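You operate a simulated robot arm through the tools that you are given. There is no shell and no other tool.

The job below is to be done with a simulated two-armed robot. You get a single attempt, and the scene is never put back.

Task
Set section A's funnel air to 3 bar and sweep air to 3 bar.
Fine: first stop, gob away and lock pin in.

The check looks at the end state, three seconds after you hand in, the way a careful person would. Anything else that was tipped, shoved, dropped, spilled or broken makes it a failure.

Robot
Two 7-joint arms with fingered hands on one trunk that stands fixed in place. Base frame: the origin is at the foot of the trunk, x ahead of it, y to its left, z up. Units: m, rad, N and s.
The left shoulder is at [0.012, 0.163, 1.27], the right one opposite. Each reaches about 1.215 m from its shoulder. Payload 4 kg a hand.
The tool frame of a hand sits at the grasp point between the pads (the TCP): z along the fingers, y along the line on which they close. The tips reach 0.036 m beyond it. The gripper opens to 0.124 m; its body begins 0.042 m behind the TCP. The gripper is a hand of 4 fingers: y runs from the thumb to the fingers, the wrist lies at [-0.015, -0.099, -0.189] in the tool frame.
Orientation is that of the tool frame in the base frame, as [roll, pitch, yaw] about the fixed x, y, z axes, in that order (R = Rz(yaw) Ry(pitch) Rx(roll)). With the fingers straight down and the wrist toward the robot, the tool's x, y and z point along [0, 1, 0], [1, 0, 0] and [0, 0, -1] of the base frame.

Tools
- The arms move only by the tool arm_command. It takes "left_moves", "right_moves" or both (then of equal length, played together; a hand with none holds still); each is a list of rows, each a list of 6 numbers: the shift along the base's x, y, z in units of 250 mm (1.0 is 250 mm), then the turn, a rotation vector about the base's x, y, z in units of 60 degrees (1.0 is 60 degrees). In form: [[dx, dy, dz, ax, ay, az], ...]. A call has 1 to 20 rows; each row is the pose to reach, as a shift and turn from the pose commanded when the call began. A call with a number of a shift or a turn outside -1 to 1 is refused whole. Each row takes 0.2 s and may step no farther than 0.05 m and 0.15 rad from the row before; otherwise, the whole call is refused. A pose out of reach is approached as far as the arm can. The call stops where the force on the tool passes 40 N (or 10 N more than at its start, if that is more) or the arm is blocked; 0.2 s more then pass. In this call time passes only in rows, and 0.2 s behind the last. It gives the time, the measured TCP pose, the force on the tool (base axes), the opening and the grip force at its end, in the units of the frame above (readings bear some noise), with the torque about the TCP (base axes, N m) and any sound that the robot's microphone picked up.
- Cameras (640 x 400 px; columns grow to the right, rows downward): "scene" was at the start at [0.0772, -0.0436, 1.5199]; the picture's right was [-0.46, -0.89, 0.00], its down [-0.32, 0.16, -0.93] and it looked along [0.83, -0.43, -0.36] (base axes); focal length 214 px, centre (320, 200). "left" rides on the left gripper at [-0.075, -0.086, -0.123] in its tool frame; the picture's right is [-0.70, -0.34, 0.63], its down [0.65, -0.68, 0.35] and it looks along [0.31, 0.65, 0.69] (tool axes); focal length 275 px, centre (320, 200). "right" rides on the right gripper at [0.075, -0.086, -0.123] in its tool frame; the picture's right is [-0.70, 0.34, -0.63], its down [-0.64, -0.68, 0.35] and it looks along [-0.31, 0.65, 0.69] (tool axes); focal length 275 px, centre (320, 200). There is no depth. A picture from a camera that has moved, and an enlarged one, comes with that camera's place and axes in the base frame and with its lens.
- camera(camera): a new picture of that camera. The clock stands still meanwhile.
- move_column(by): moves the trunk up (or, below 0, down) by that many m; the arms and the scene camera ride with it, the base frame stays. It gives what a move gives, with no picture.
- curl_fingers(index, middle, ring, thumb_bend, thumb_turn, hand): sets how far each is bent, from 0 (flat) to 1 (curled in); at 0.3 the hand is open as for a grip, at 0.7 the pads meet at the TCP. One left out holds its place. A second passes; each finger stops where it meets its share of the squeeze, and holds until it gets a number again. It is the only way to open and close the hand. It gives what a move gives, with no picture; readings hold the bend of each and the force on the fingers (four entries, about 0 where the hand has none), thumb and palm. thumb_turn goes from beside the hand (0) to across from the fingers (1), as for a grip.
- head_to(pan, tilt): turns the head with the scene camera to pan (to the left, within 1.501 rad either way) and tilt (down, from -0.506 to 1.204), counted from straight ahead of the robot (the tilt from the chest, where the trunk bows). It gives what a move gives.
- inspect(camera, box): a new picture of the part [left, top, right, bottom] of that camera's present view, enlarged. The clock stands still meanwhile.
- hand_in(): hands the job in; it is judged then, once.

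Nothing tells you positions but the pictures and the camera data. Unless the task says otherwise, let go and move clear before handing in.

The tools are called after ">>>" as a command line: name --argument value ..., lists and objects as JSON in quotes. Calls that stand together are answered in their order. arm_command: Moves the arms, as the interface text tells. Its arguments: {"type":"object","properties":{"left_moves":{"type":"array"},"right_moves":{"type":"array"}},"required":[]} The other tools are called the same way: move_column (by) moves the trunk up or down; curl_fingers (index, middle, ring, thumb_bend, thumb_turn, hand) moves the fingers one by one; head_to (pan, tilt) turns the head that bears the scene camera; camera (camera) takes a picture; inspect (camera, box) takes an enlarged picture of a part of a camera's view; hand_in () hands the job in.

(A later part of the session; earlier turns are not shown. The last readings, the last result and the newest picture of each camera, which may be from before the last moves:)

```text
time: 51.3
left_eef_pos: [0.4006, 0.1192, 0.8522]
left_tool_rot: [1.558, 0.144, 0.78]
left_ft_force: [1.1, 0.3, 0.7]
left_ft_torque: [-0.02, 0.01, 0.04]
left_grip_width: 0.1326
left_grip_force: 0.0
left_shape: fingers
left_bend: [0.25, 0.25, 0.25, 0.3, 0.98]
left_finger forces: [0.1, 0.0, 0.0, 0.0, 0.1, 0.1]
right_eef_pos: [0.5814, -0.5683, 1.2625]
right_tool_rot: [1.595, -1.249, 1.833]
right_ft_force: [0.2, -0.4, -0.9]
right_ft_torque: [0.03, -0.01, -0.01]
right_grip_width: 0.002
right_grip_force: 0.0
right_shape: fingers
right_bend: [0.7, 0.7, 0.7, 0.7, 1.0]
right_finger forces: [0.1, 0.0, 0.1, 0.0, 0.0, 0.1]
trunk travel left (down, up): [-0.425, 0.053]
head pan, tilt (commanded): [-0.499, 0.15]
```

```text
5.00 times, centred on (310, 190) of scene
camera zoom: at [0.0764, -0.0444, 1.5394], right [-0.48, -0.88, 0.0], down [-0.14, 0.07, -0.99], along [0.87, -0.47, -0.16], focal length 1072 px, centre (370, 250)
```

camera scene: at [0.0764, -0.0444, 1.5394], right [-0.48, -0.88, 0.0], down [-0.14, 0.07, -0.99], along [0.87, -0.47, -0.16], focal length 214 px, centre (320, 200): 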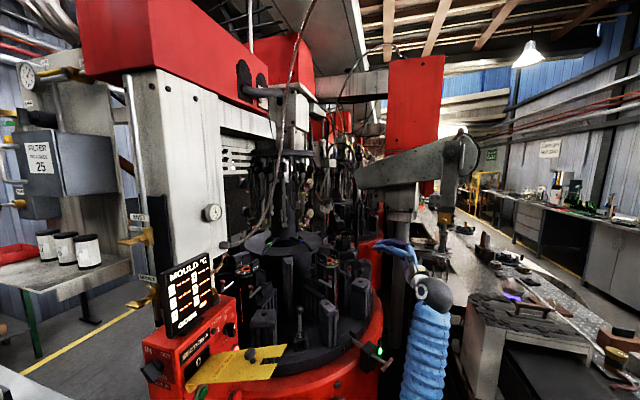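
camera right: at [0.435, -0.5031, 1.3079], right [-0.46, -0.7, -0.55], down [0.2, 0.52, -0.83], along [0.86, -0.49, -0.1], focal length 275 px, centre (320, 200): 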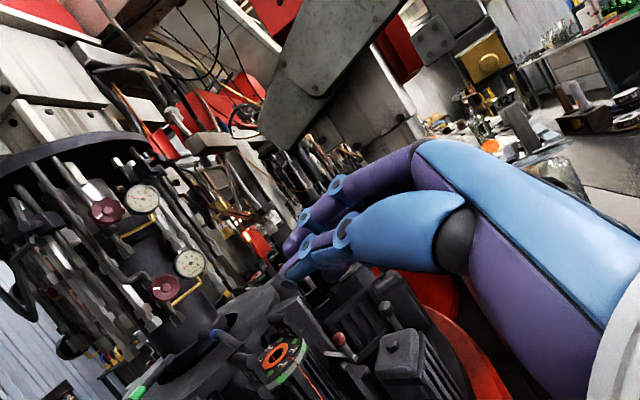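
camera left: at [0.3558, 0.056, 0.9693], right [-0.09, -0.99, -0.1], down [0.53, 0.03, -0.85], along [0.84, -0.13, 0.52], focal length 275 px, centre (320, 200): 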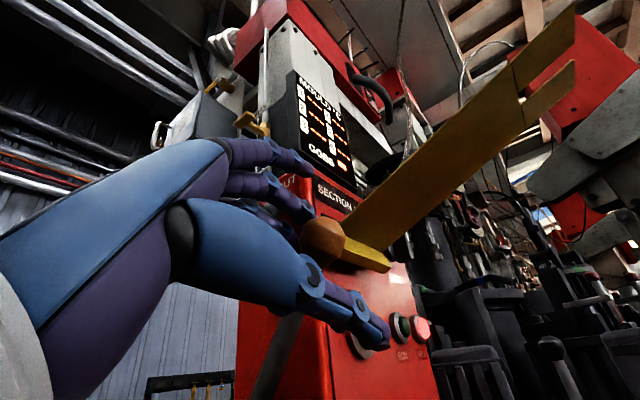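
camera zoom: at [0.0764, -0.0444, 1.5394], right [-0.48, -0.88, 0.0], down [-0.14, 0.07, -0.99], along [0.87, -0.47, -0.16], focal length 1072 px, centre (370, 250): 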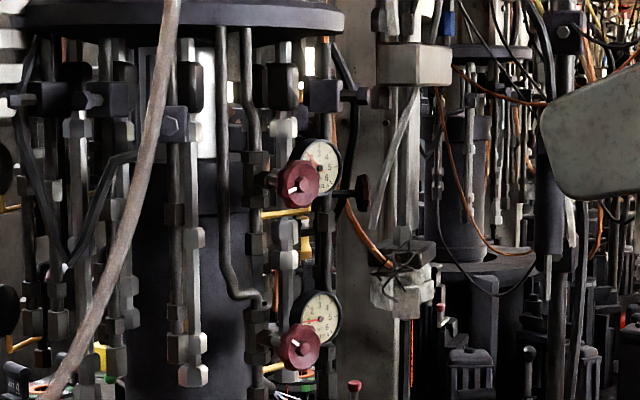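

Knob positions are now FUNNEL A (0.997, -0.472, 1.442) and SWEEP A (1.000, -0.472, 1.282), facing about 10° off my x axis; their marks suggest zero at top and roughly 50° counter-clockwise per bar. I'll raise the hand to the funnel knob's height and move in front of it.

>>> arm_command --right_moves '[[0.08, 0.024, 0.144, 0, 0, -0.021], [0.16, 0.048, 0.288, 0, 0, -0.042], [0.24, 0.072, 0.432, 0, 0, -0.063], [0.32, 0.096, 0.576, 0, 0, -0.084], [0.4, 0.12, 0.72, 0, 0, -0.105]]'

>>> arm_command --right_moves '[[0.152, 0.037, 0, 0, 0, 0], [0.304, 0.074, 0, 0, 0, 0], [0.456, 0.11, 0, 0, 0, 0], [0.608, 0.147, 0, 0, 0, 0], [0.76, 0.184, 0, 0, 0, 0]]'

>>> curl_fingers --hand "right" --index 0.43 --middle 0.43 --ring 0.43 --thumb_bend 0.43 --thumb_turn 1.0

>>> camera --camera "right"

>>> inspect --camera "scene" --box '[240, 140, 400, 260]'

```text
time: 52.5
left_eef_pos: [0.4004, 0.1196, 0.8525]
left_tool_rot: [1.557, 0.147, 0.782]
left_ft_force: [-0.3, 0.0, -0.2]
left_ft_torque: [0.03, -0.02, -0.03]
left_grip_width: 0.1327
left_grip_force: 0.1
left_shape: fingers
left_bend: [0.25, 0.25, 0.25, 0.3, 0.98]
left_finger forces: [0.0, 0.1, 0.0, 0.0, 0.0, 0.1]
right_eef_pos: [0.6817, -0.5378, 1.4419]
right_tool_rot: [1.59, -1.25, 1.726]
right_ft_force: [-0.1, -0.3, -0.6]
right_ft_torque: [0.01, 0.0, 0.03]
right_grip_width: 0.0022
right_grip_force: 0.0
right_shape: fingers
right_bend: [0.7, 0.7, 0.7, 0.7, 1.0]
right_finger forces: [0.1, 0.0, 0.0, 0.0, 0.0, 0.1]
trunk travel left (down, up): [-0.425, 0.053]
head pan, tilt (commanded): [-0.499, 0.15]
```

```text
time: 53.7
left_eef_pos: [0.3998, 0.1183, 0.852]
left_tool_rot: [1.558, 0.147, 0.782]
left_ft_force: [0.1, -0.3, -0.1]
left_ft_torque: [0.0, 0.01, -0.03]
left_grip_width: 0.1327
left_grip_force: 0.0
left_shape: fingers
left_bend: [0.25, 0.25, 0.25, 0.3, 0.98]
left_finger forces: [0.1, 0.0, 0.0, 0.0, 0.0, 0.1]
right_eef_pos: [0.8741, -0.4934, 1.4399]
right_tool_rot: [1.592, -1.248, 1.725]
right_ft_force: [0.1, 0.0, -0.2]
right_ft_torque: [0.05, -0.03, 0.01]
right_grip_width: 0.0019
right_grip_force: 0.0
right_shape: fingers
right_bend: [0.7, 0.7, 0.7, 0.7, 1.0]
right_finger forces: [0.0, 0.0, 0.0, 0.0, 0.0, 0.0]
trunk travel left (down, up): [-0.425, 0.053]
head pan, tilt (commanded): [-0.499, 0.15]
```

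```text
time: 54.7
left_eef_pos: [0.4002, 0.1192, 0.8522]
left_tool_rot: [1.558, 0.144, 0.782]
left_ft_force: [0.6, 0.2, -0.2]
left_ft_torque: [-0.04, -0.02, 0.01]
left_grip_width: 0.1325
left_grip_force: 0.1
left_shape: fingers
left_bend: [0.25, 0.25, 0.25, 0.3, 0.98]
left_finger forces: [0.2, 0.0, 0.1, 0.0, 0.0, 0.0]
right_eef_pos: [0.872, -0.494, 1.4408]
right_tool_rot: [1.593, -1.249, 1.727]
right_ft_force: [0.3, -0.5, -0.2]
right_ft_torque: [-0.02, 0.01, -0.05]
right_grip_width: 0.0834
right_grip_force: 0.1
right_shape: fingers
right_bend: [0.43, 0.43, 0.43, 0.43, 0.99]
right_finger forces: [0.1, 0.2, 0.1, 0.0, 0.1, 0.1]
trunk travel left (down, up): [-0.425, 0.053]
head pan, tilt (commanded): [-0.499, 0.15]
```

```text
taken
camera right: at [0.7335, -0.4119, 1.4864], right [-0.53, -0.64, -0.55], down [0.26, 0.5, -0.83], along [0.81, -0.58, -0.1], focal length 275 px, centre (320, 200)
```

right: 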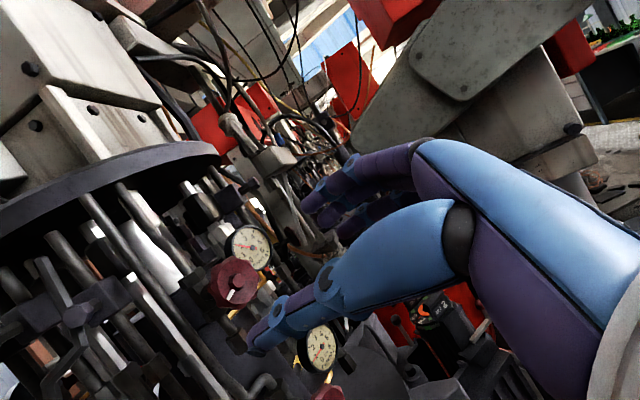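

```text
3.33 times, centred on (320, 200) of scene
camera zoom: at [0.0764, -0.0444, 1.5394], right [-0.48, -0.88, 0.0], down [-0.14, 0.07, -0.99], along [0.87, -0.47, -0.16], focal length 715 px, centre (320, 200)
```

zoom: 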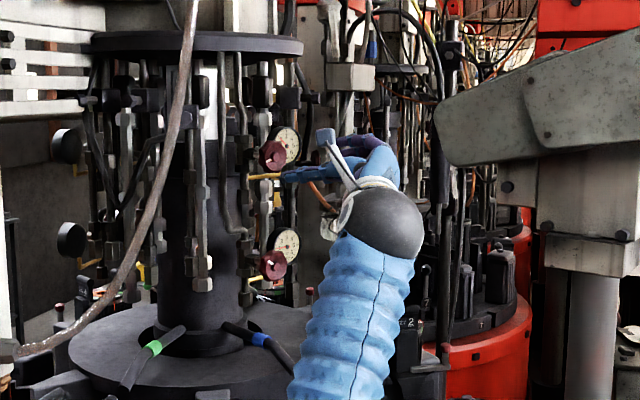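

The knob appears exactly where predicted (pixel (235, 283)), so alignment is good. I'll slide the open hand in over the knob.

>>> arm_command --right_moves '[[0.138, 0.024, 0.0, 0, 0, 0], [0.276, 0.047, 0.002, 0, 0, 0], [0.395, 0.068, 0.004, 0, 0, 0], [0.46, 0.08, 0.005, 0, 0, 0], [0.502, 0.087, 0.005, 0, 0, 0]]'

>>> camera --camera "right"

>>> inspect --camera "scene" --box '[280, 150, 360, 220]'

```text
time: 55.9
left_eef_pos: [0.4014, 0.1165, 0.8516]
left_tool_rot: [1.56, 0.144, 0.779]
left_ft_force: [-0.2, -0.5, 0.3]
left_ft_torque: [0.0, 0.0, 0.03]
left_grip_width: 0.1329
left_grip_force: 0.0
left_shape: fingers
left_bend: [0.25, 0.25, 0.25, 0.3, 0.98]
left_finger forces: [0.0, 0.0, 0.1, 0.0, 0.0, 0.0]
right_eef_pos: [0.9981, -0.4775, 1.4333]
right_tool_rot: [1.608, -1.253, 1.709]
right_ft_force: [-0.3, -0.1, 0.5]
right_ft_torque: [0.01, 0.01, 0.01]
right_grip_width: 0.0836
right_grip_force: 0.0
right_shape: fingers
right_bend: [0.43, 0.43, 0.43, 0.43, 0.99]
right_finger forces: [0.0, 0.0, 0.0, 0.0, 0.1, 0.0]
trunk travel left (down, up): [-0.425, 0.053]
head pan, tilt (commanded): [-0.499, 0.15]
```

```text
taken
camera right: at [0.8605, -0.3957, 1.4816], right [-0.54, -0.64, -0.55], down [0.25, 0.5, -0.83], along [0.8, -0.59, -0.1], focal length 275 px, centre (320, 200)
```

right: 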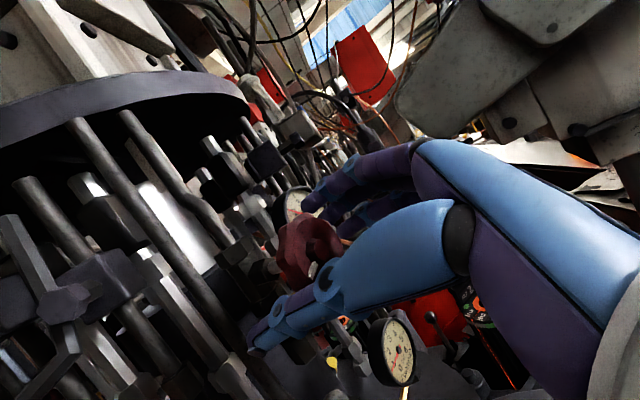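

```text
5.71 times, centred on (320, 185) of scene
camera zoom: at [0.0783, -0.0485, 1.5383], right [-0.48, -0.88, 0.0], down [-0.14, 0.07, -0.99], along [0.87, -0.47, -0.16], focal length 1226 px, centre (320, 286)
```

zoom: 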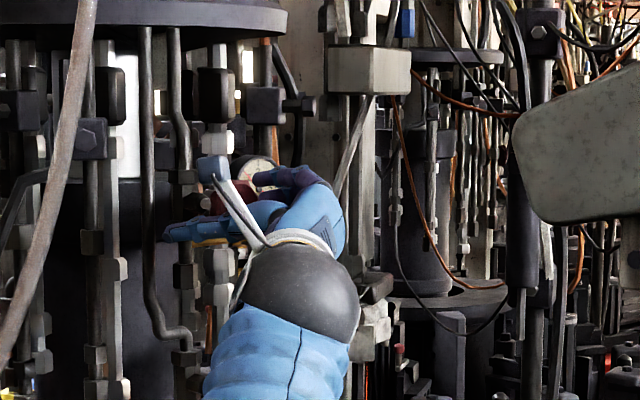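

I'm around the knob but sitting about 8 mm low. I'll correct that, then close the fingers on it.

>>> arm_command --right_moves '[[0.0, 0.01, 0.018, 0, 0, 0], [0.0, 0.02, 0.036, 0, 0, 0]]'

>>> inspect --camera "right" --box '[230, 140, 430, 390]'

```text
time: 56.5
left_eef_pos: [0.4036, 0.1131, 0.8517]
left_tool_rot: [1.565, 0.143, 0.783]
left_ft_force: [-0.8, 0.2, -0.1]
left_ft_torque: [-0.02, -0.02, -0.02]
left_grip_width: 0.1328
left_grip_force: 0.1
left_shape: fingers
left_bend: [0.25, 0.25, 0.25, 0.3, 0.98]
left_finger forces: [0.0, 0.1, 0.1, 0.0, 0.0, 0.0]
right_eef_pos: [1.003, -0.4785, 1.4355]
right_tool_rot: [1.63, -1.256, 1.689]
right_ft_force: [0.6, 0.2, 0.3]
right_ft_torque: [0.03, 0.04, 0.0]
right_grip_width: 0.0836
right_grip_force: 0.2
right_shape: fingers
right_bend: [0.43, 0.43, 0.43, 0.43, 0.99]
right_finger forces: [0.0, 0.0, 0.0, 0.0, 0.0, 0.1]
trunk travel left (down, up): [-0.425, 0.053]
head pan, tilt (commanded): [-0.499, 0.15]
```

```text
1.60 times, centred on (330, 265) of right
camera zoom: at [0.8647, -0.396, 1.4834], right [-0.54, -0.64, -0.55], down [0.25, 0.5, -0.83], along [0.8, -0.59, -0.11], focal length 440 px, centre (304, 96)
```

zoom: 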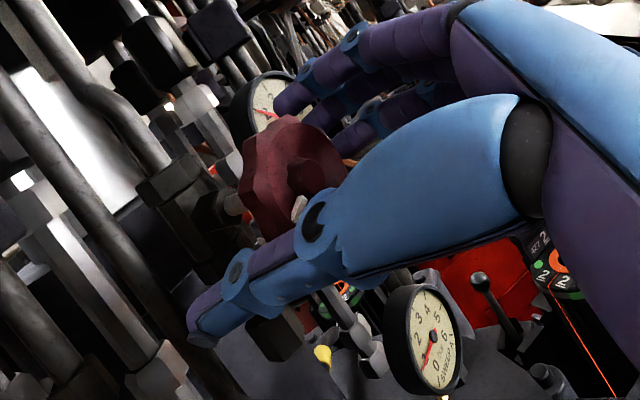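

The measured pose is drifting (even the left hand shifted slightly), so something on the arm may be touching. I'll look around before going on.

>>> camera --camera "scene"

>>> camera --camera "left"

>>> head_to --pan -0.6 --tilt 0.6

>>> camera --camera "scene"

```text
taken
camera scene: at [0.0809, -0.0541, 1.5379], right [-0.48, -0.88, 0.0], down [-0.14, 0.08, -0.99], along [0.87, -0.47, -0.16], focal length 214 px, centre (320, 200)
```

scene: 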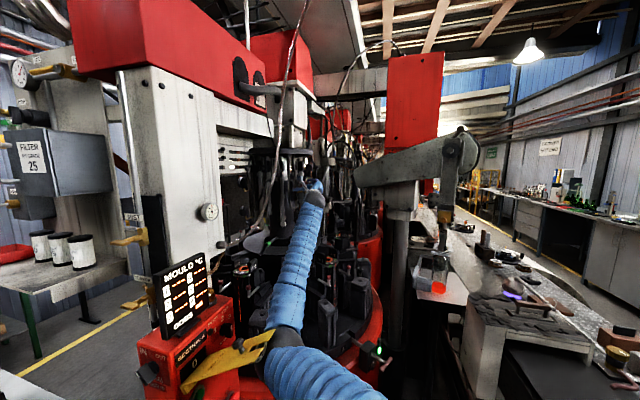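

```text
taken
camera left: at [0.2548, 0.1395, 0.7771], right [-0.08, -0.97, -0.23], down [0.63, 0.13, -0.76], along [0.77, -0.2, 0.6], focal length 275 px, centre (320, 200)
```

left: 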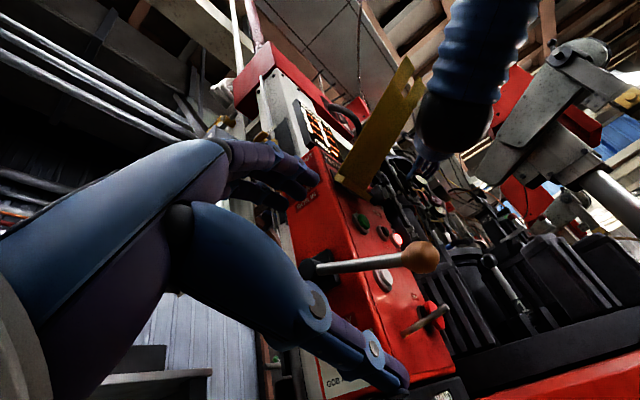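

```text
time: 57.4
left_eef_pos: [0.4031, 0.1124, 0.8535]
left_tool_rot: [1.566, 0.142, 0.782]
left_ft_force: [-0.1, 0.4, -0.6]
left_ft_torque: [0.0, 0.02, 0.01]
left_grip_width: 0.1326
left_grip_force: 0.1
left_shape: fingers
left_bend: [0.25, 0.25, 0.25, 0.3, 0.98]
left_finger forces: [0.0, 0.0, 0.1, 0.0, 0.0, 0.1]
right_eef_pos: [1.0015, -0.4793, 1.438]
right_tool_rot: [1.617, -1.259, 1.7]
right_ft_force: [0.9, 1.3, -1.2]
right_ft_torque: [-0.05, 0.0, -0.02]
right_grip_width: 0.0858
right_grip_force: 0.9
right_shape: fingers
right_bend: [0.43, 0.43, 0.43, 0.43, 0.99]
right_finger forces: [0.0, 0.1, 0.0, 0.0, 2.5, 0.0]
trunk travel left (down, up): [-0.425, 0.053]
head pan, tilt (commanded): [-0.6, 0.6]
```

```text
taken
camera scene: at [0.0722, -0.0619, 1.4974], right [-0.56, -0.83, 0.0], down [-0.47, 0.33, -0.82], along [0.67, -0.46, -0.58], focal length 214 px, centre (320, 200)
```

scene: 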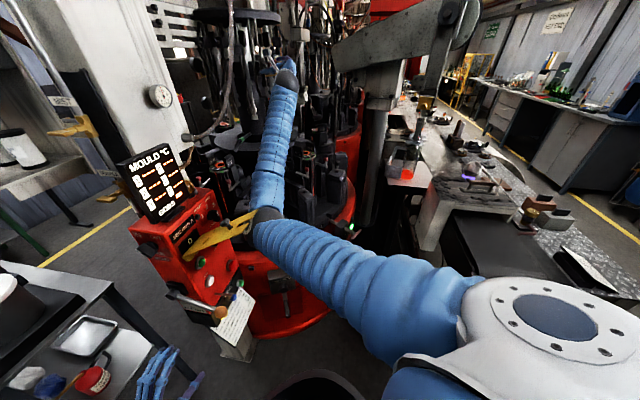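

The right elbow has swung in against the end of the yellow LOCK OUT flap — I must back straight out now, then use a different hand roll that keeps the elbow low and to the right.

>>> arm_command --right_moves '[[-0.06, -0.01, 0.0, 0, 0, 0], [-0.16, -0.027, 0, 0, 0, 0], [-0.3, -0.05, 0, 0, 0, 0], [-0.45, -0.075, 0, 0, 0, 0], [-0.6, -0.1, 0.0, 0, 0, 0]]'

>>> camera --camera "scene"

>>> inspect --camera "scene" --box '[130, 180, 330, 330]'

```text
time: 58.6
left_eef_pos: [0.4007, 0.1164, 0.853]
left_tool_rot: [1.558, 0.146, 0.779]
left_ft_force: [0.1, 0.0, -0.2]
left_ft_torque: [0.0, -0.02, 0.02]
left_grip_width: 0.1328
left_grip_force: 0.1
left_shape: fingers
left_bend: [0.25, 0.25, 0.25, 0.3, 0.98]
left_finger forces: [0.0, 0.1, 0.0, 0.0, 0.0, 0.1]
right_eef_pos: [0.8466, -0.4959, 1.4535]
right_tool_rot: [1.587, -1.248, 1.731]
right_ft_force: [-0.5, -0.3, 0.4]
right_ft_torque: [-0.03, 0.0, 0.0]
right_grip_width: 0.0839
right_grip_force: 0.0
right_shape: fingers
right_bend: [0.43, 0.43, 0.43, 0.43, 0.99]
right_finger forces: [0.1, 0.0, 0.1, 0.0, 0.0, 0.1]
trunk travel left (down, up): [-0.425, 0.053]
head pan, tilt (commanded): [-0.6, 0.6]
```

```text
taken
camera scene: at [0.0675, -0.0511, 1.4981], right [-0.56, -0.83, 0.0], down [-0.47, 0.32, -0.82], along [0.68, -0.46, -0.57], focal length 214 px, centre (320, 200)
```

scene: 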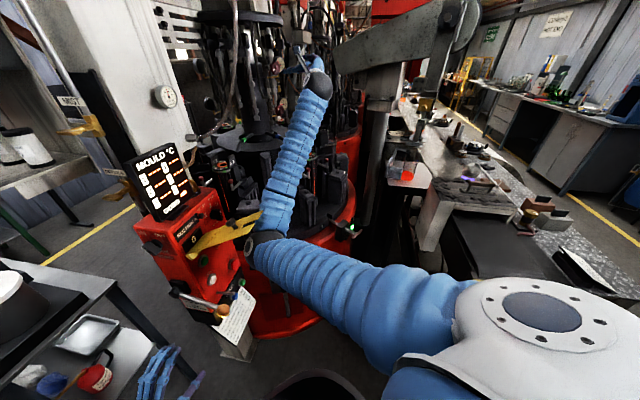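

```text
2.67 times, centred on (230, 255) of scene
camera zoom: at [0.0675, -0.0511, 1.4981], right [-0.56, -0.83, 0.0], down [-0.47, 0.32, -0.82], along [0.68, -0.46, -0.57], focal length 572 px, centre (560, 53)
```

zoom: 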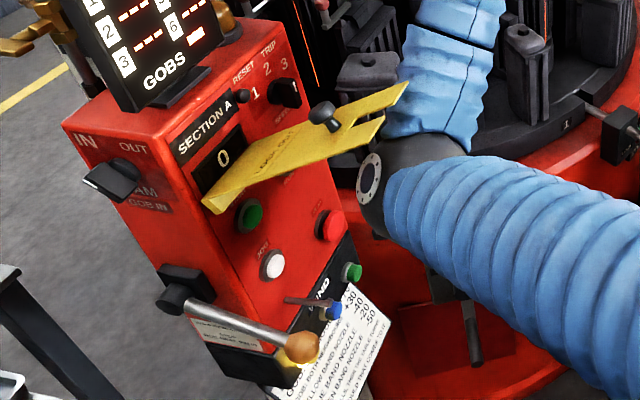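

The flap has been lifted a few degrees and may be resting on the elbow. I'll reverse along the same path so the elbow leaves it, then check the flap's position.

>>> arm_command --right_moves '[[-0.132, -0.034, -0.01, 0, 0, 0], [-0.264, -0.067, -0.02, 0, 0, 0], [-0.396, -0.101, -0.03, 0, 0, 0], [-0.528, -0.134, -0.04, 0, 0, 0], [-0.66, -0.168, -0.046, 0, 0, 0]]'

>>> inspect --camera "scene" --box '[130, 180, 330, 330]'

>>> arm_command --right_moves '[[-0.08, -0.025, -0.144, 0, 0, 0], [-0.16, -0.05, -0.288, 0, 0, 0], [-0.24, -0.075, -0.432, 0, 0, 0], [-0.32, -0.1, -0.576, 0, 0, 0], [-0.4, -0.125, -0.72, 0, 0, 0]]'

>>> camera --camera "scene"

>>> inspect --camera "scene" --box '[130, 180, 330, 330]'

```text
time: 59.8
left_eef_pos: [0.4, 0.1193, 0.8535]
left_tool_rot: [1.557, 0.144, 0.78]
left_ft_force: [0.0, -0.5, 0.1]
left_ft_torque: [0.01, 0.03, 0.01]
left_grip_width: 0.1327
left_grip_force: 0.1
left_shape: fingers
left_bend: [0.25, 0.25, 0.25, 0.3, 0.98]
left_finger forces: [0.0, 0.1, 0.0, 0.0, 0.1, 0.1]
right_eef_pos: [0.6819, -0.5333, 1.44]
right_tool_rot: [1.59, -1.25, 1.726]
right_ft_force: [0.3, 0.2, -0.4]
right_ft_torque: [-0.01, 0.0, -0.02]
right_grip_width: 0.084
right_grip_force: 0.0
right_shape: fingers
right_bend: [0.43, 0.43, 0.43, 0.43, 0.99]
right_finger forces: [0.1, 0.0, 0.1, 0.0, 0.0, 0.0]
trunk travel left (down, up): [-0.425, 0.053]
head pan, tilt (commanded): [-0.6, 0.6]
```

```text
2.67 times, centred on (230, 255) of scene
camera zoom: at [0.0671, -0.0503, 1.498], right [-0.56, -0.83, 0.0], down [-0.47, 0.32, -0.82], along [0.68, -0.47, -0.57], focal length 572 px, centre (560, 53)
```

zoom: 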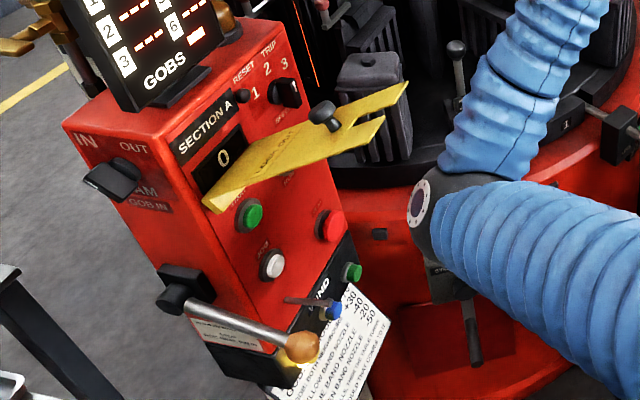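

```text
time: 61.0
left_eef_pos: [0.3998, 0.1196, 0.8545]
left_tool_rot: [1.558, 0.144, 0.784]
left_ft_force: [0.3, -0.1, 0.1]
left_ft_torque: [0.04, 0.0, 0.05]
left_grip_width: 0.1328
left_grip_force: 0.1
left_shape: fingers
left_bend: [0.25, 0.25, 0.25, 0.3, 0.98]
left_finger forces: [0.1, 0.0, 0.1, 0.0, 0.0, 0.0]
right_eef_pos: [0.5815, -0.5664, 1.2591]
right_tool_rot: [1.59, -1.25, 1.728]
right_ft_force: [0.4, -0.2, 0.6]
right_ft_torque: [0.01, 0.01, -0.01]
right_grip_width: 0.0839
right_grip_force: 0.1
right_shape: fingers
right_bend: [0.43, 0.43, 0.43, 0.43, 0.99]
right_finger forces: [0.1, 0.0, 0.0, 0.0, 0.0, 0.0]
trunk travel left (down, up): [-0.425, 0.053]
head pan, tilt (commanded): [-0.6, 0.6]
```

```text
taken
camera scene: at [0.0667, -0.0505, 1.498], right [-0.56, -0.83, 0.0], down [-0.47, 0.32, -0.82], along [0.68, -0.47, -0.57], focal length 214 px, centre (320, 200)
```

scene: 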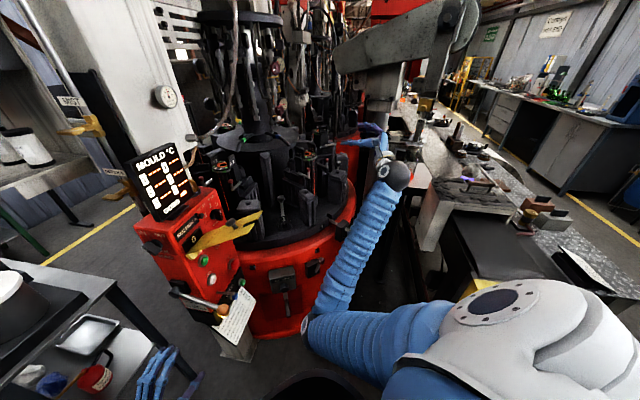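

```text
2.67 times, centred on (230, 255) of scene
camera zoom: at [0.0667, -0.0505, 1.498], right [-0.56, -0.83, 0.0], down [-0.47, 0.32, -0.82], along [0.68, -0.47, -0.57], focal length 572 px, centre (560, 53)
```

zoom: 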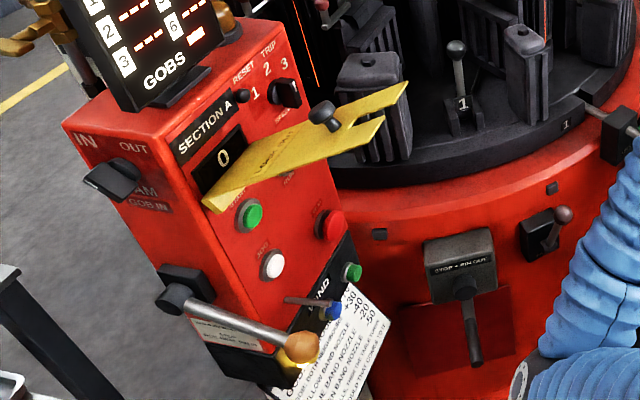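

The flap stayed slightly raised. I'll return the head to an earlier pose for an exact before/after comparison of the flap.

>>> head_to --pan -0.351 --tilt 0.8

>>> inspect --camera "scene" --box '[195, 120, 295, 200]'

>>> inspect --camera "scene" --box '[260, 0, 420, 200]'

```text
time: 61.8
left_eef_pos: [0.4006, 0.1177, 0.8529]
left_tool_rot: [1.557, 0.145, 0.777]
left_ft_force: [-0.3, -1.0, -0.5]
left_ft_torque: [-0.01, -0.04, 0.0]
left_grip_width: 0.1326
left_grip_force: 0.0
left_shape: fingers
left_bend: [0.25, 0.25, 0.25, 0.3, 0.98]
left_finger forces: [0.0, 0.0, 0.0, 0.1, 0.0, 0.0]
right_eef_pos: [0.5827, -0.5665, 1.2598]
right_tool_rot: [1.59, -1.25, 1.728]
right_ft_force: [0.5, -0.3, 0.1]
right_ft_torque: [-0.02, -0.03, 0.02]
right_grip_width: 0.0841
right_grip_force: 0.1
right_shape: fingers
right_bend: [0.43, 0.43, 0.43, 0.43, 0.99]
right_finger forces: [0.0, 0.0, 0.0, 0.0, 0.1, 0.0]
trunk travel left (down, up): [-0.425, 0.053]
head pan, tilt (commanded): [-0.351, 0.799]
```

```text
5.00 times, centred on (245, 160) of scene
camera zoom: at [0.07, -0.0279, 1.4812], right [-0.34, -0.94, 0.0], down [-0.68, 0.25, -0.69], along [0.65, -0.24, -0.72], focal length 1072 px, centre (695, 400)
```

zoom: 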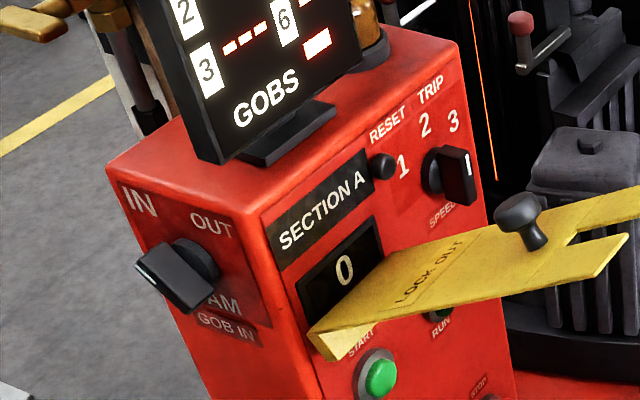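

```text
2.00 times, centred on (340, 100) of scene
camera zoom: at [0.07, -0.0279, 1.4812], right [-0.34, -0.94, 0.0], down [-0.68, 0.25, -0.69], along [0.65, -0.24, -0.72], focal length 429 px, centre (280, 400)
```

zoom: 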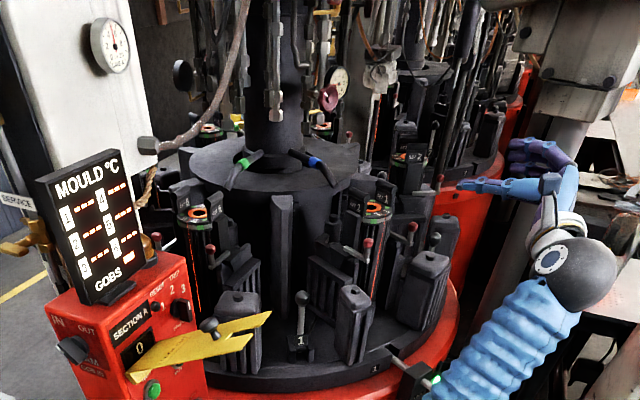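

The flap was raised by about 7° (its knob went from z≈1.144 to 1.163); I'll set it back at the end. For the knobs I'll lower the trunk 0.2 m so the elbow stays below and right of the flap, and use a smaller hand roll.

>>> move_column --by -0.2

>>> head_to --pan -0.5 --tilt 0.2

>>> camera --camera "scene"

>>> camera --camera "right"

```text
time: 63.9
left_eef_pos: [0.3998, 0.1184, 0.6532]
left_tool_rot: [1.557, 0.144, 0.78]
left_ft_force: [-0.2, 0.0, -0.2]
left_ft_torque: [0.01, -0.01, 0.01]
left_grip_width: 0.1325
left_grip_force: 0.0
left_shape: fingers
left_bend: [0.25, 0.25, 0.25, 0.3, 0.98]
left_finger forces: [0.0, 0.1, 0.0, 0.0, 0.0, 0.0]
right_eef_pos: [0.5811, -0.5654, 1.0608]
right_tool_rot: [1.593, -1.248, 1.725]
right_ft_force: [-0.4, -0.7, -0.1]
right_ft_torque: [0.03, -0.02, -0.04]
right_grip_width: 0.0839
right_grip_force: 0.0
right_shape: fingers
right_bend: [0.43, 0.43, 0.43, 0.43, 0.99]
right_finger forces: [0.0, 0.0, 0.0, 0.1, 0.1, 0.0]
trunk travel left (down, up): [-0.225, 0.253]
head pan, tilt (commanded): [-0.351, 0.799]
```

```text
time: 64.9
left_eef_pos: [0.4003, 0.1185, 0.6537]
left_tool_rot: [1.558, 0.143, 0.78]
left_ft_force: [-0.2, 0.6, 1.4]
left_ft_torque: [0.02, 0.04, 0.02]
left_grip_width: 0.1327
left_grip_force: 0.1
left_shape: fingers
left_bend: [0.25, 0.25, 0.25, 0.3, 0.98]
left_finger forces: [0.0, 0.1, 0.1, 0.1, 0.1, 0.0]
right_eef_pos: [0.5816, -0.5657, 1.061]
right_tool_rot: [1.588, -1.249, 1.73]
right_ft_force: [-0.8, -0.8, 0.1]
right_ft_torque: [0.03, 0.01, 0.01]
right_grip_width: 0.084
right_grip_force: 0.0
right_shape: fingers
right_bend: [0.43, 0.43, 0.43, 0.43, 0.99]
right_finger forces: [0.1, 0.1, 0.1, 0.0, 0.1, 0.1]
trunk travel left (down, up): [-0.225, 0.253]
head pan, tilt (commanded): [-0.499, 0.201]
```

```text
taken
camera scene: at [0.1445, -0.0446, 1.3142], right [-0.47, -0.88, 0.07], down [-0.32, 0.1, -0.94], along [0.82, -0.47, -0.33], focal length 214 px, centre (320, 200)
```

scene: 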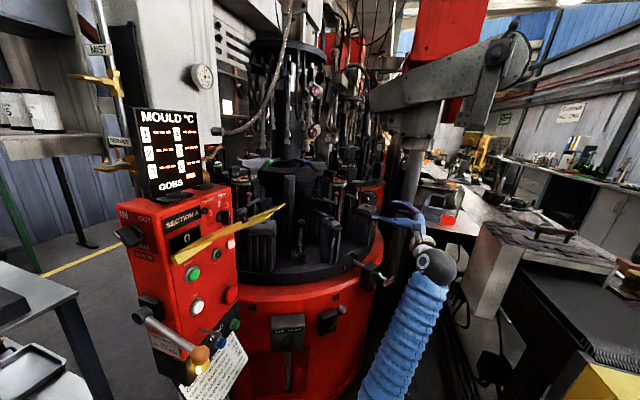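

```text
taken
camera right: at [0.4436, -0.4833, 1.1061], right [-0.53, -0.64, -0.55], down [0.26, 0.5, -0.83], along [0.81, -0.58, -0.1], focal length 275 px, centre (320, 200)
```

right: 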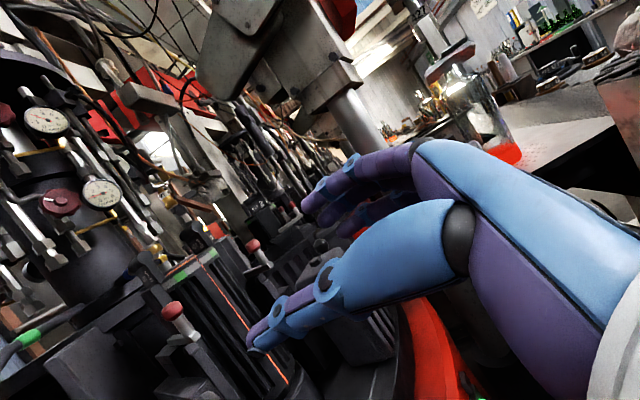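

The trunk bowed forward a bit as it lowered; the right hand kept its orientation. I'll raise the right hand with roll reduced to about 50° and move toward the funnel knob in steps, watching the elbow.

>>> arm_command --right_moves '[[0.0, 0.02, 0.166, -0.059, -0.009, 0], [0.0, 0.04, 0.333, -0.118, -0.019, 0], [0.0, 0.06, 0.5, -0.178, -0.028, 0], [0.0, 0.08, 0.667, -0.237, -0.037, 0], [0.0, 0.1, 0.833, -0.296, -0.047, 0], [0.0, 0.12, 1.0, -0.355, -0.056, 0]]'

>>> arm_command --right_moves '[[0.136, 0.01, 0.1, 0, 0, 0], [0.272, 0.02, 0.2, 0, 0, 0], [0.408, 0.03, 0.3, 0, 0, 0], [0.544, 0.04, 0.4, 0, 0, 0], [0.68, 0.06, 0.5, 0, 0, 0]]'

>>> camera --camera "scene"

>>> camera --camera "right"

>>> camera --camera "left"

```text
time: 66.3
left_eef_pos: [0.3997, 0.1179, 0.6529]
left_tool_rot: [1.557, 0.143, 0.78]
left_ft_force: [0.0, -0.9, 0.7]
left_ft_torque: [0.0, 0.04, 0.01]
left_grip_width: 0.1325
left_grip_force: 0.2
left_shape: fingers
left_bend: [0.25, 0.25, 0.25, 0.3, 0.98]
left_finger forces: [0.0, 0.1, 0.1, 0.1, 0.0, 0.1]
right_eef_pos: [0.5818, -0.5354, 1.3113]
right_tool_rot: [1.595, -0.873, 1.723]
right_ft_force: [-0.3, 0.8, 0.0]
right_ft_torque: [0.02, 0.02, 0.0]
right_grip_width: 0.084
right_grip_force: 0.0
right_shape: fingers
right_bend: [0.43, 0.43, 0.43, 0.43, 0.99]
right_finger forces: [0.0, 0.1, 0.1, 0.0, 0.0, 0.0]
trunk travel left (down, up): [-0.225, 0.253]
head pan, tilt (commanded): [-0.499, 0.201]
```

```text
time: 67.5
left_eef_pos: [0.4002, 0.1188, 0.6532]
left_tool_rot: [1.557, 0.144, 0.782]
left_ft_force: [-0.1, 1.7, 0.5]
left_ft_torque: [0.01, 0.0, -0.05]
left_grip_width: 0.133
left_grip_force: 0.2
left_shape: fingers
left_bend: [0.25, 0.25, 0.25, 0.3, 0.98]
left_finger forces: [0.1, 0.1, 0.0, 0.0, 0.0, 0.0]
right_eef_pos: [0.7525, -0.5203, 1.4351]
right_tool_rot: [1.592, -0.872, 1.726]
right_ft_force: [0.7, -0.3, -0.2]
right_ft_torque: [0.01, -0.03, -0.02]
right_grip_width: 0.0836
right_grip_force: 0.0
right_shape: fingers
right_bend: [0.43, 0.43, 0.43, 0.43, 0.99]
right_finger forces: [0.1, 0.0, 0.0, 0.0, 0.1, 0.0]
trunk travel left (down, up): [-0.225, 0.253]
head pan, tilt (commanded): [-0.499, 0.201]
```

```text
taken
camera scene: at [0.1446, -0.0442, 1.3143], right [-0.47, -0.88, 0.07], down [-0.32, 0.1, -0.94], along [0.82, -0.47, -0.33], focal length 214 px, centre (320, 200)
```

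scene: 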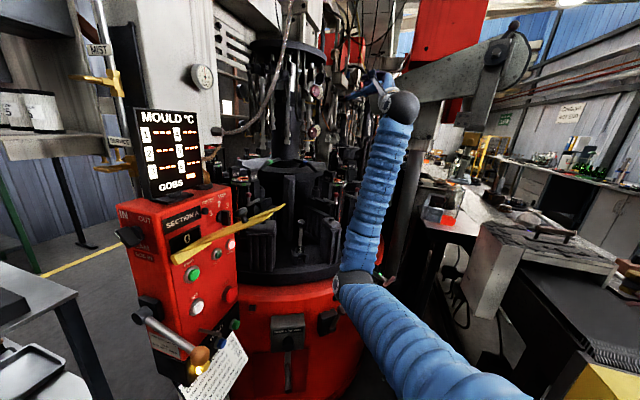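

```text
taken
camera right: at [0.6129, -0.4288, 1.4404], right [-0.51, -0.8, -0.31], down [0.31, 0.16, -0.94], along [0.8, -0.57, 0.17], focal length 275 px, centre (320, 200)
```

right: 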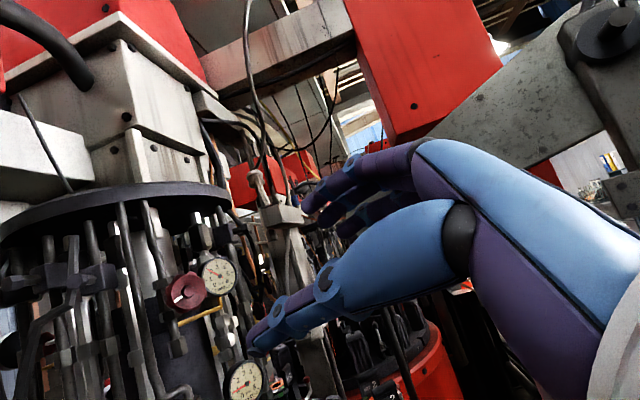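

```text
taken
camera left: at [0.2527, 0.144, 0.578], right [-0.07, -0.97, -0.22], down [0.63, 0.13, -0.76], along [0.77, -0.2, 0.61], focal length 275 px, centre (320, 200)
```

left: 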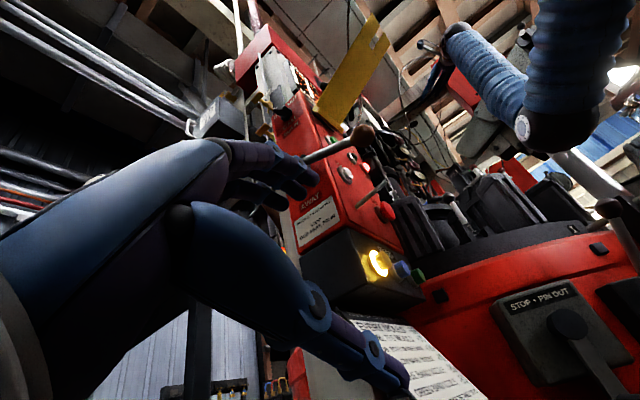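

The elbow now sits well to the right of the flap. Moving on to the pre-grasp point 11 cm in front of the funnel knob.

>>> arm_command --right_moves '[[0.136, 0.03, 0.007, 0, 0, 0], [0.272, 0.06, 0.014, 0, 0, 0], [0.408, 0.09, 0.021, 0, 0, 0], [0.545, 0.118, 0.028, 0, 0, 0]]'

>>> camera --camera "scene"

>>> camera --camera "right"

```text
time: 68.5
left_eef_pos: [0.4008, 0.1185, 0.6526]
left_tool_rot: [1.558, 0.145, 0.783]
left_ft_force: [-0.4, 1.5, 0.4]
left_ft_torque: [0.01, -0.01, 0.03]
left_grip_width: 0.1325
left_grip_force: 0.1
left_shape: fingers
left_bend: [0.25, 0.25, 0.25, 0.3, 0.98]
left_finger forces: [0.0, 0.0, 0.0, 0.0, 0.1, 0.0]
right_eef_pos: [0.8888, -0.491, 1.4406]
right_tool_rot: [1.59, -0.872, 1.727]
right_ft_force: [0.6, -0.8, 0.2]
right_ft_torque: [-0.01, 0.03, 0.01]
right_grip_width: 0.084
right_grip_force: 0.1
right_shape: fingers
right_bend: [0.43, 0.43, 0.43, 0.43, 0.99]
right_finger forces: [0.0, 0.0, 0.0, 0.0, 0.1, 0.0]
trunk travel left (down, up): [-0.225, 0.253]
head pan, tilt (commanded): [-0.499, 0.201]
```

```text
taken
camera scene: at [0.1448, -0.0444, 1.3143], right [-0.47, -0.88, 0.07], down [-0.32, 0.1, -0.94], along [0.82, -0.47, -0.33], focal length 214 px, centre (320, 200)
```

scene: 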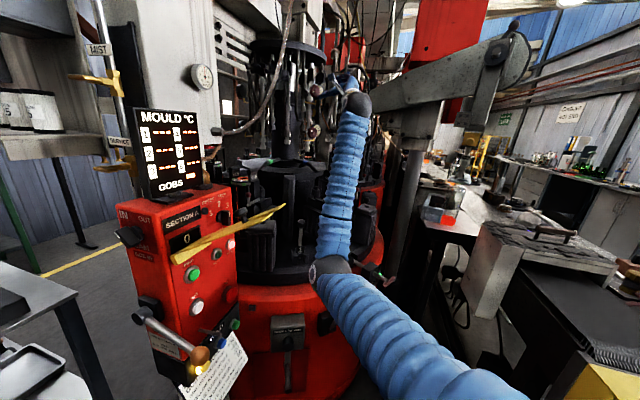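

```text
taken
camera right: at [0.7495, -0.3992, 1.4466], right [-0.51, -0.8, -0.31], down [0.31, 0.16, -0.94], along [0.8, -0.57, 0.17], focal length 275 px, centre (320, 200)
```

right: 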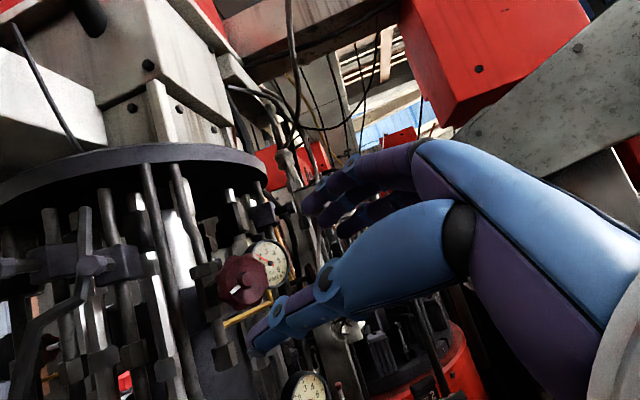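

Elbow clear of the flap. Sliding in over the funnel knob now.

>>> arm_command --right_moves '[[0.12, 0.021, 0.002, 0, 0, 0], [0.24, 0.042, 0.004, 0, 0, 0], [0.34, 0.06, 0.006, 0, 0, 0], [0.4, 0.07, 0.006, 0, 0, 0], [0.434, 0.076, 0.006, 0, 0, 0]]'

>>> camera --camera "scene"

>>> camera --camera "right"

```text
time: 69.7
left_eef_pos: [0.4, 0.1187, 0.6525]
left_tool_rot: [1.558, 0.143, 0.779]
left_ft_force: [1.1, -0.3, 0.7]
left_ft_torque: [0.01, 0.01, -0.04]
left_grip_width: 0.1326
left_grip_force: 0.0
left_shape: fingers
left_bend: [0.25, 0.25, 0.25, 0.3, 0.98]
left_finger forces: [0.0, 0.0, 0.1, 0.1, 0.1, 0.0]
right_eef_pos: [0.9976, -0.4703, 1.445]
right_tool_rot: [1.592, -0.872, 1.728]
right_ft_force: [0.7, 0.3, 0.0]
right_ft_torque: [-0.01, 0.0, 0.02]
right_grip_width: 0.084
right_grip_force: 0.0
right_shape: fingers
right_bend: [0.43, 0.43, 0.43, 0.43, 0.99]
right_finger forces: [0.1, 0.0, 0.0, 0.1, 0.0, 0.1]
trunk travel left (down, up): [-0.225, 0.253]
head pan, tilt (commanded): [-0.499, 0.201]
```

```text
taken
camera scene: at [0.1446, -0.0445, 1.3143], right [-0.47, -0.88, 0.07], down [-0.32, 0.1, -0.94], along [0.82, -0.47, -0.33], focal length 214 px, centre (320, 200)
```

scene: 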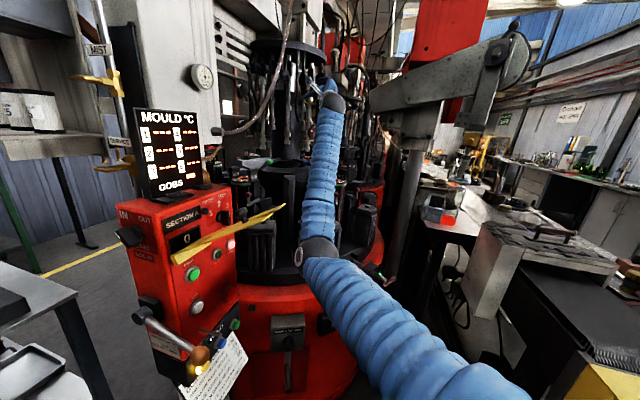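

```text
taken
camera right: at [0.8569, -0.3798, 1.449], right [-0.51, -0.8, -0.31], down [0.31, 0.16, -0.94], along [0.8, -0.57, 0.17], focal length 275 px, centre (320, 200)
```

right: 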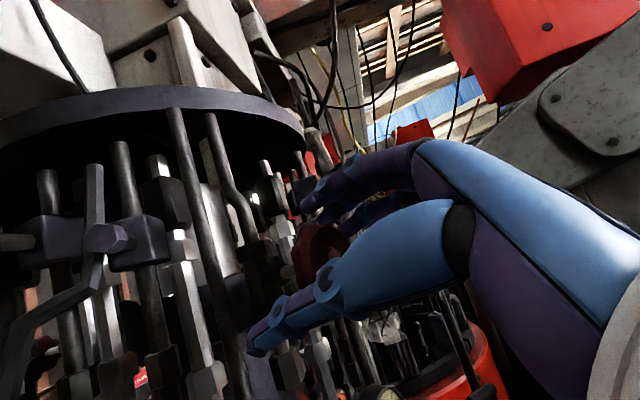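

Well placed at (0.998, -0.470, 1.445) with no sway. Closing the fingers on the funnel knob.

>>> curl_fingers --hand "right" --index 0.68 --middle 0.68 --ring 0.68 --thumb_bend 0.68

>>> inspect --camera "right" --box '[200, 120, 440, 390]'

>>> inspect --camera "scene" --box '[280, 60, 360, 150]'

```text
time: 70.7
left_eef_pos: [0.4002, 0.1208, 0.653]
left_tool_rot: [1.555, 0.146, 0.78]
left_ft_force: [-0.7, -0.5, -1.0]
left_ft_torque: [-0.03, 0.0, 0.01]
left_grip_width: 0.1328
left_grip_force: 0.1
left_shape: fingers
left_bend: [0.25, 0.25, 0.25, 0.3, 0.98]
left_finger forces: [0.0, 0.0, 0.0, 0.0, 0.0, 0.1]
right_eef_pos: [0.9971, -0.4651, 1.446]
right_tool_rot: [1.593, -0.87, 1.727]
right_ft_force: [-0.2, 37.4, 2.8]
right_ft_torque: [0.16, 0.08, 0.0]
right_grip_width: 0.025
right_grip_force: 18.3
right_shape: fingers
right_bend: [0.68, 0.68, 0.68, 0.61, 0.94]
right_finger forces: [0.0, 0.0, 0.2, 0.0, 36.3, 0.0]
trunk travel left (down, up): [-0.225, 0.253]
head pan, tilt (commanded): [-0.499, 0.201]
```

```text
1.48 times, centred on (320, 255) of right
camera zoom: at [0.8564, -0.3742, 1.4508], right [-0.51, -0.81, -0.31], down [0.31, 0.16, -0.94], along [0.8, -0.57, 0.17], focal length 408 px, centre (320, 118)
```

zoom: 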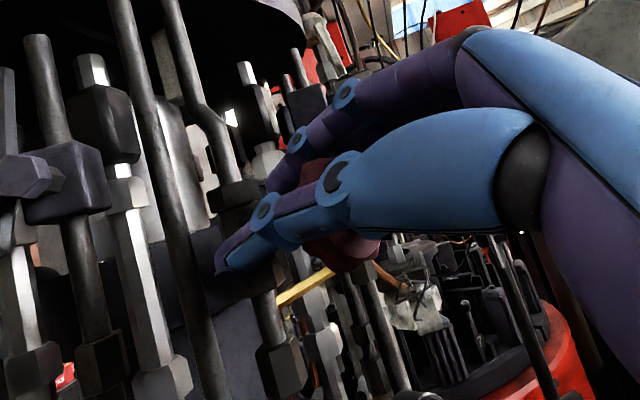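

```text
4.44 times, centred on (320, 105) of scene
camera zoom: at [0.1445, -0.0395, 1.3146], right [-0.47, -0.88, 0.08], down [-0.32, 0.09, -0.94], along [0.82, -0.47, -0.33], focal length 953 px, centre (320, 622)
```

zoom: 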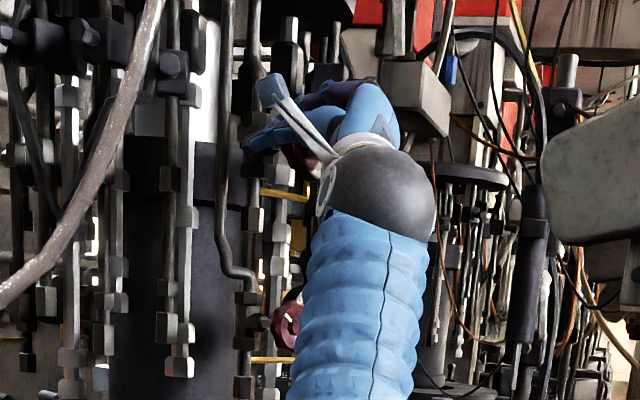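

The thumb is pressing on something but the fingers report no contact, so the grip isn't on the knob as expected. Zooming in to see.

>>> inspect --camera "right" --box '[250, 140, 370, 310]'

>>> inspect --camera "scene" --box '[305, 70, 345, 110]'

```text
2.35 times, centred on (310, 225) of right
camera zoom: at [0.8564, -0.3742, 1.4508], right [-0.51, -0.81, -0.31], down [0.31, 0.16, -0.94], along [0.8, -0.57, 0.17], focal length 648 px, centre (344, 141)
```

zoom: 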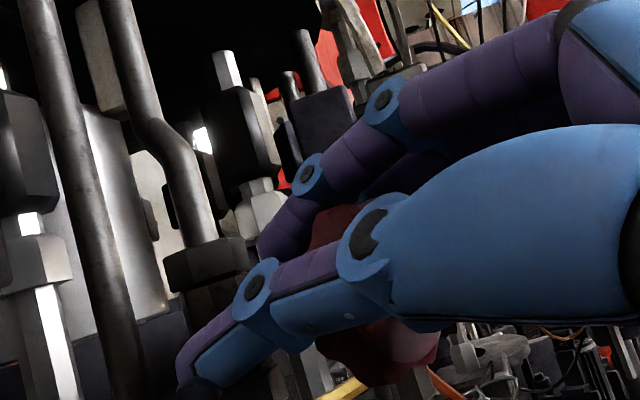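

```text
10.00 times, centred on (325, 90) of scene
camera zoom: at [0.1445, -0.0395, 1.3146], right [-0.47, -0.88, 0.08], down [-0.32, 0.09, -0.94], along [0.82, -0.47, -0.33], focal length 2145 px, centre (270, 1300)
```

zoom: 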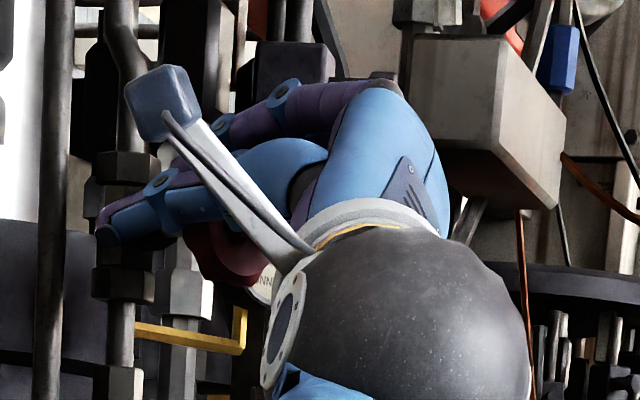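

The thumb tip reaches further forward than I assumed and may be bearing on the valve pipe behind the knob. I'll look at higher magnification before deciding.

>>> inspect --camera "right" --box '[270, 180, 340, 230]'

>>> inspect --camera "right" --box '[240, 240, 360, 320]'

>>> inspect --camera "scene" --box '[310, 78, 335, 98]'

```text
8.00 times, centred on (305, 205) of right
camera zoom: at [0.8564, -0.3742, 1.4508], right [-0.51, -0.81, -0.31], down [0.31, 0.16, -0.94], along [0.8, -0.57, 0.17], focal length 2202 px, centre (440, 160)
```

zoom: 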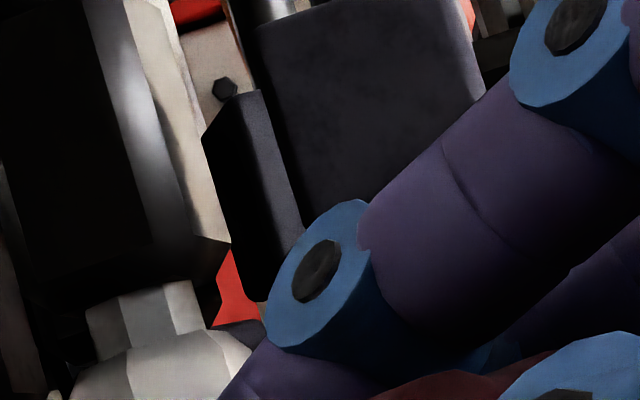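

```text
5.00 times, centred on (300, 280) of right
camera zoom: at [0.8564, -0.3742, 1.4508], right [-0.51, -0.81, -0.31], down [0.31, 0.16, -0.94], along [0.8, -0.57, 0.17], focal length 1376 px, centre (420, -200)
```

zoom: 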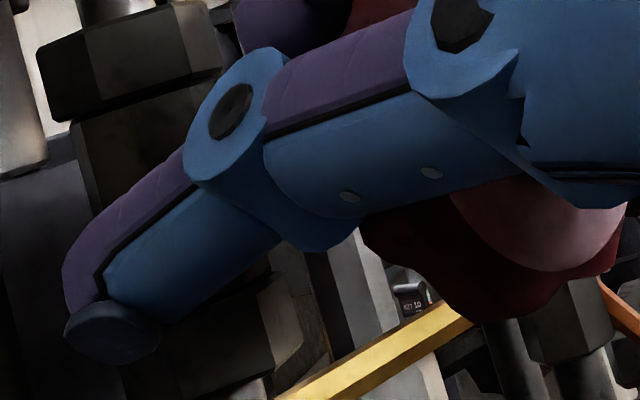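

```text
16.00 times, centred on (322, 88) of scene
camera zoom: at [0.1445, -0.0395, 1.3146], right [-0.47, -0.88, 0.08], down [-0.32, 0.09, -0.94], along [0.82, -0.47, -0.33], focal length 3432 px, centre (280, 1992)
```

zoom: 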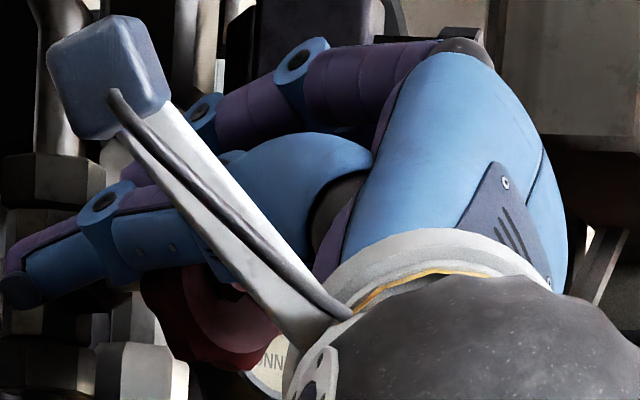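

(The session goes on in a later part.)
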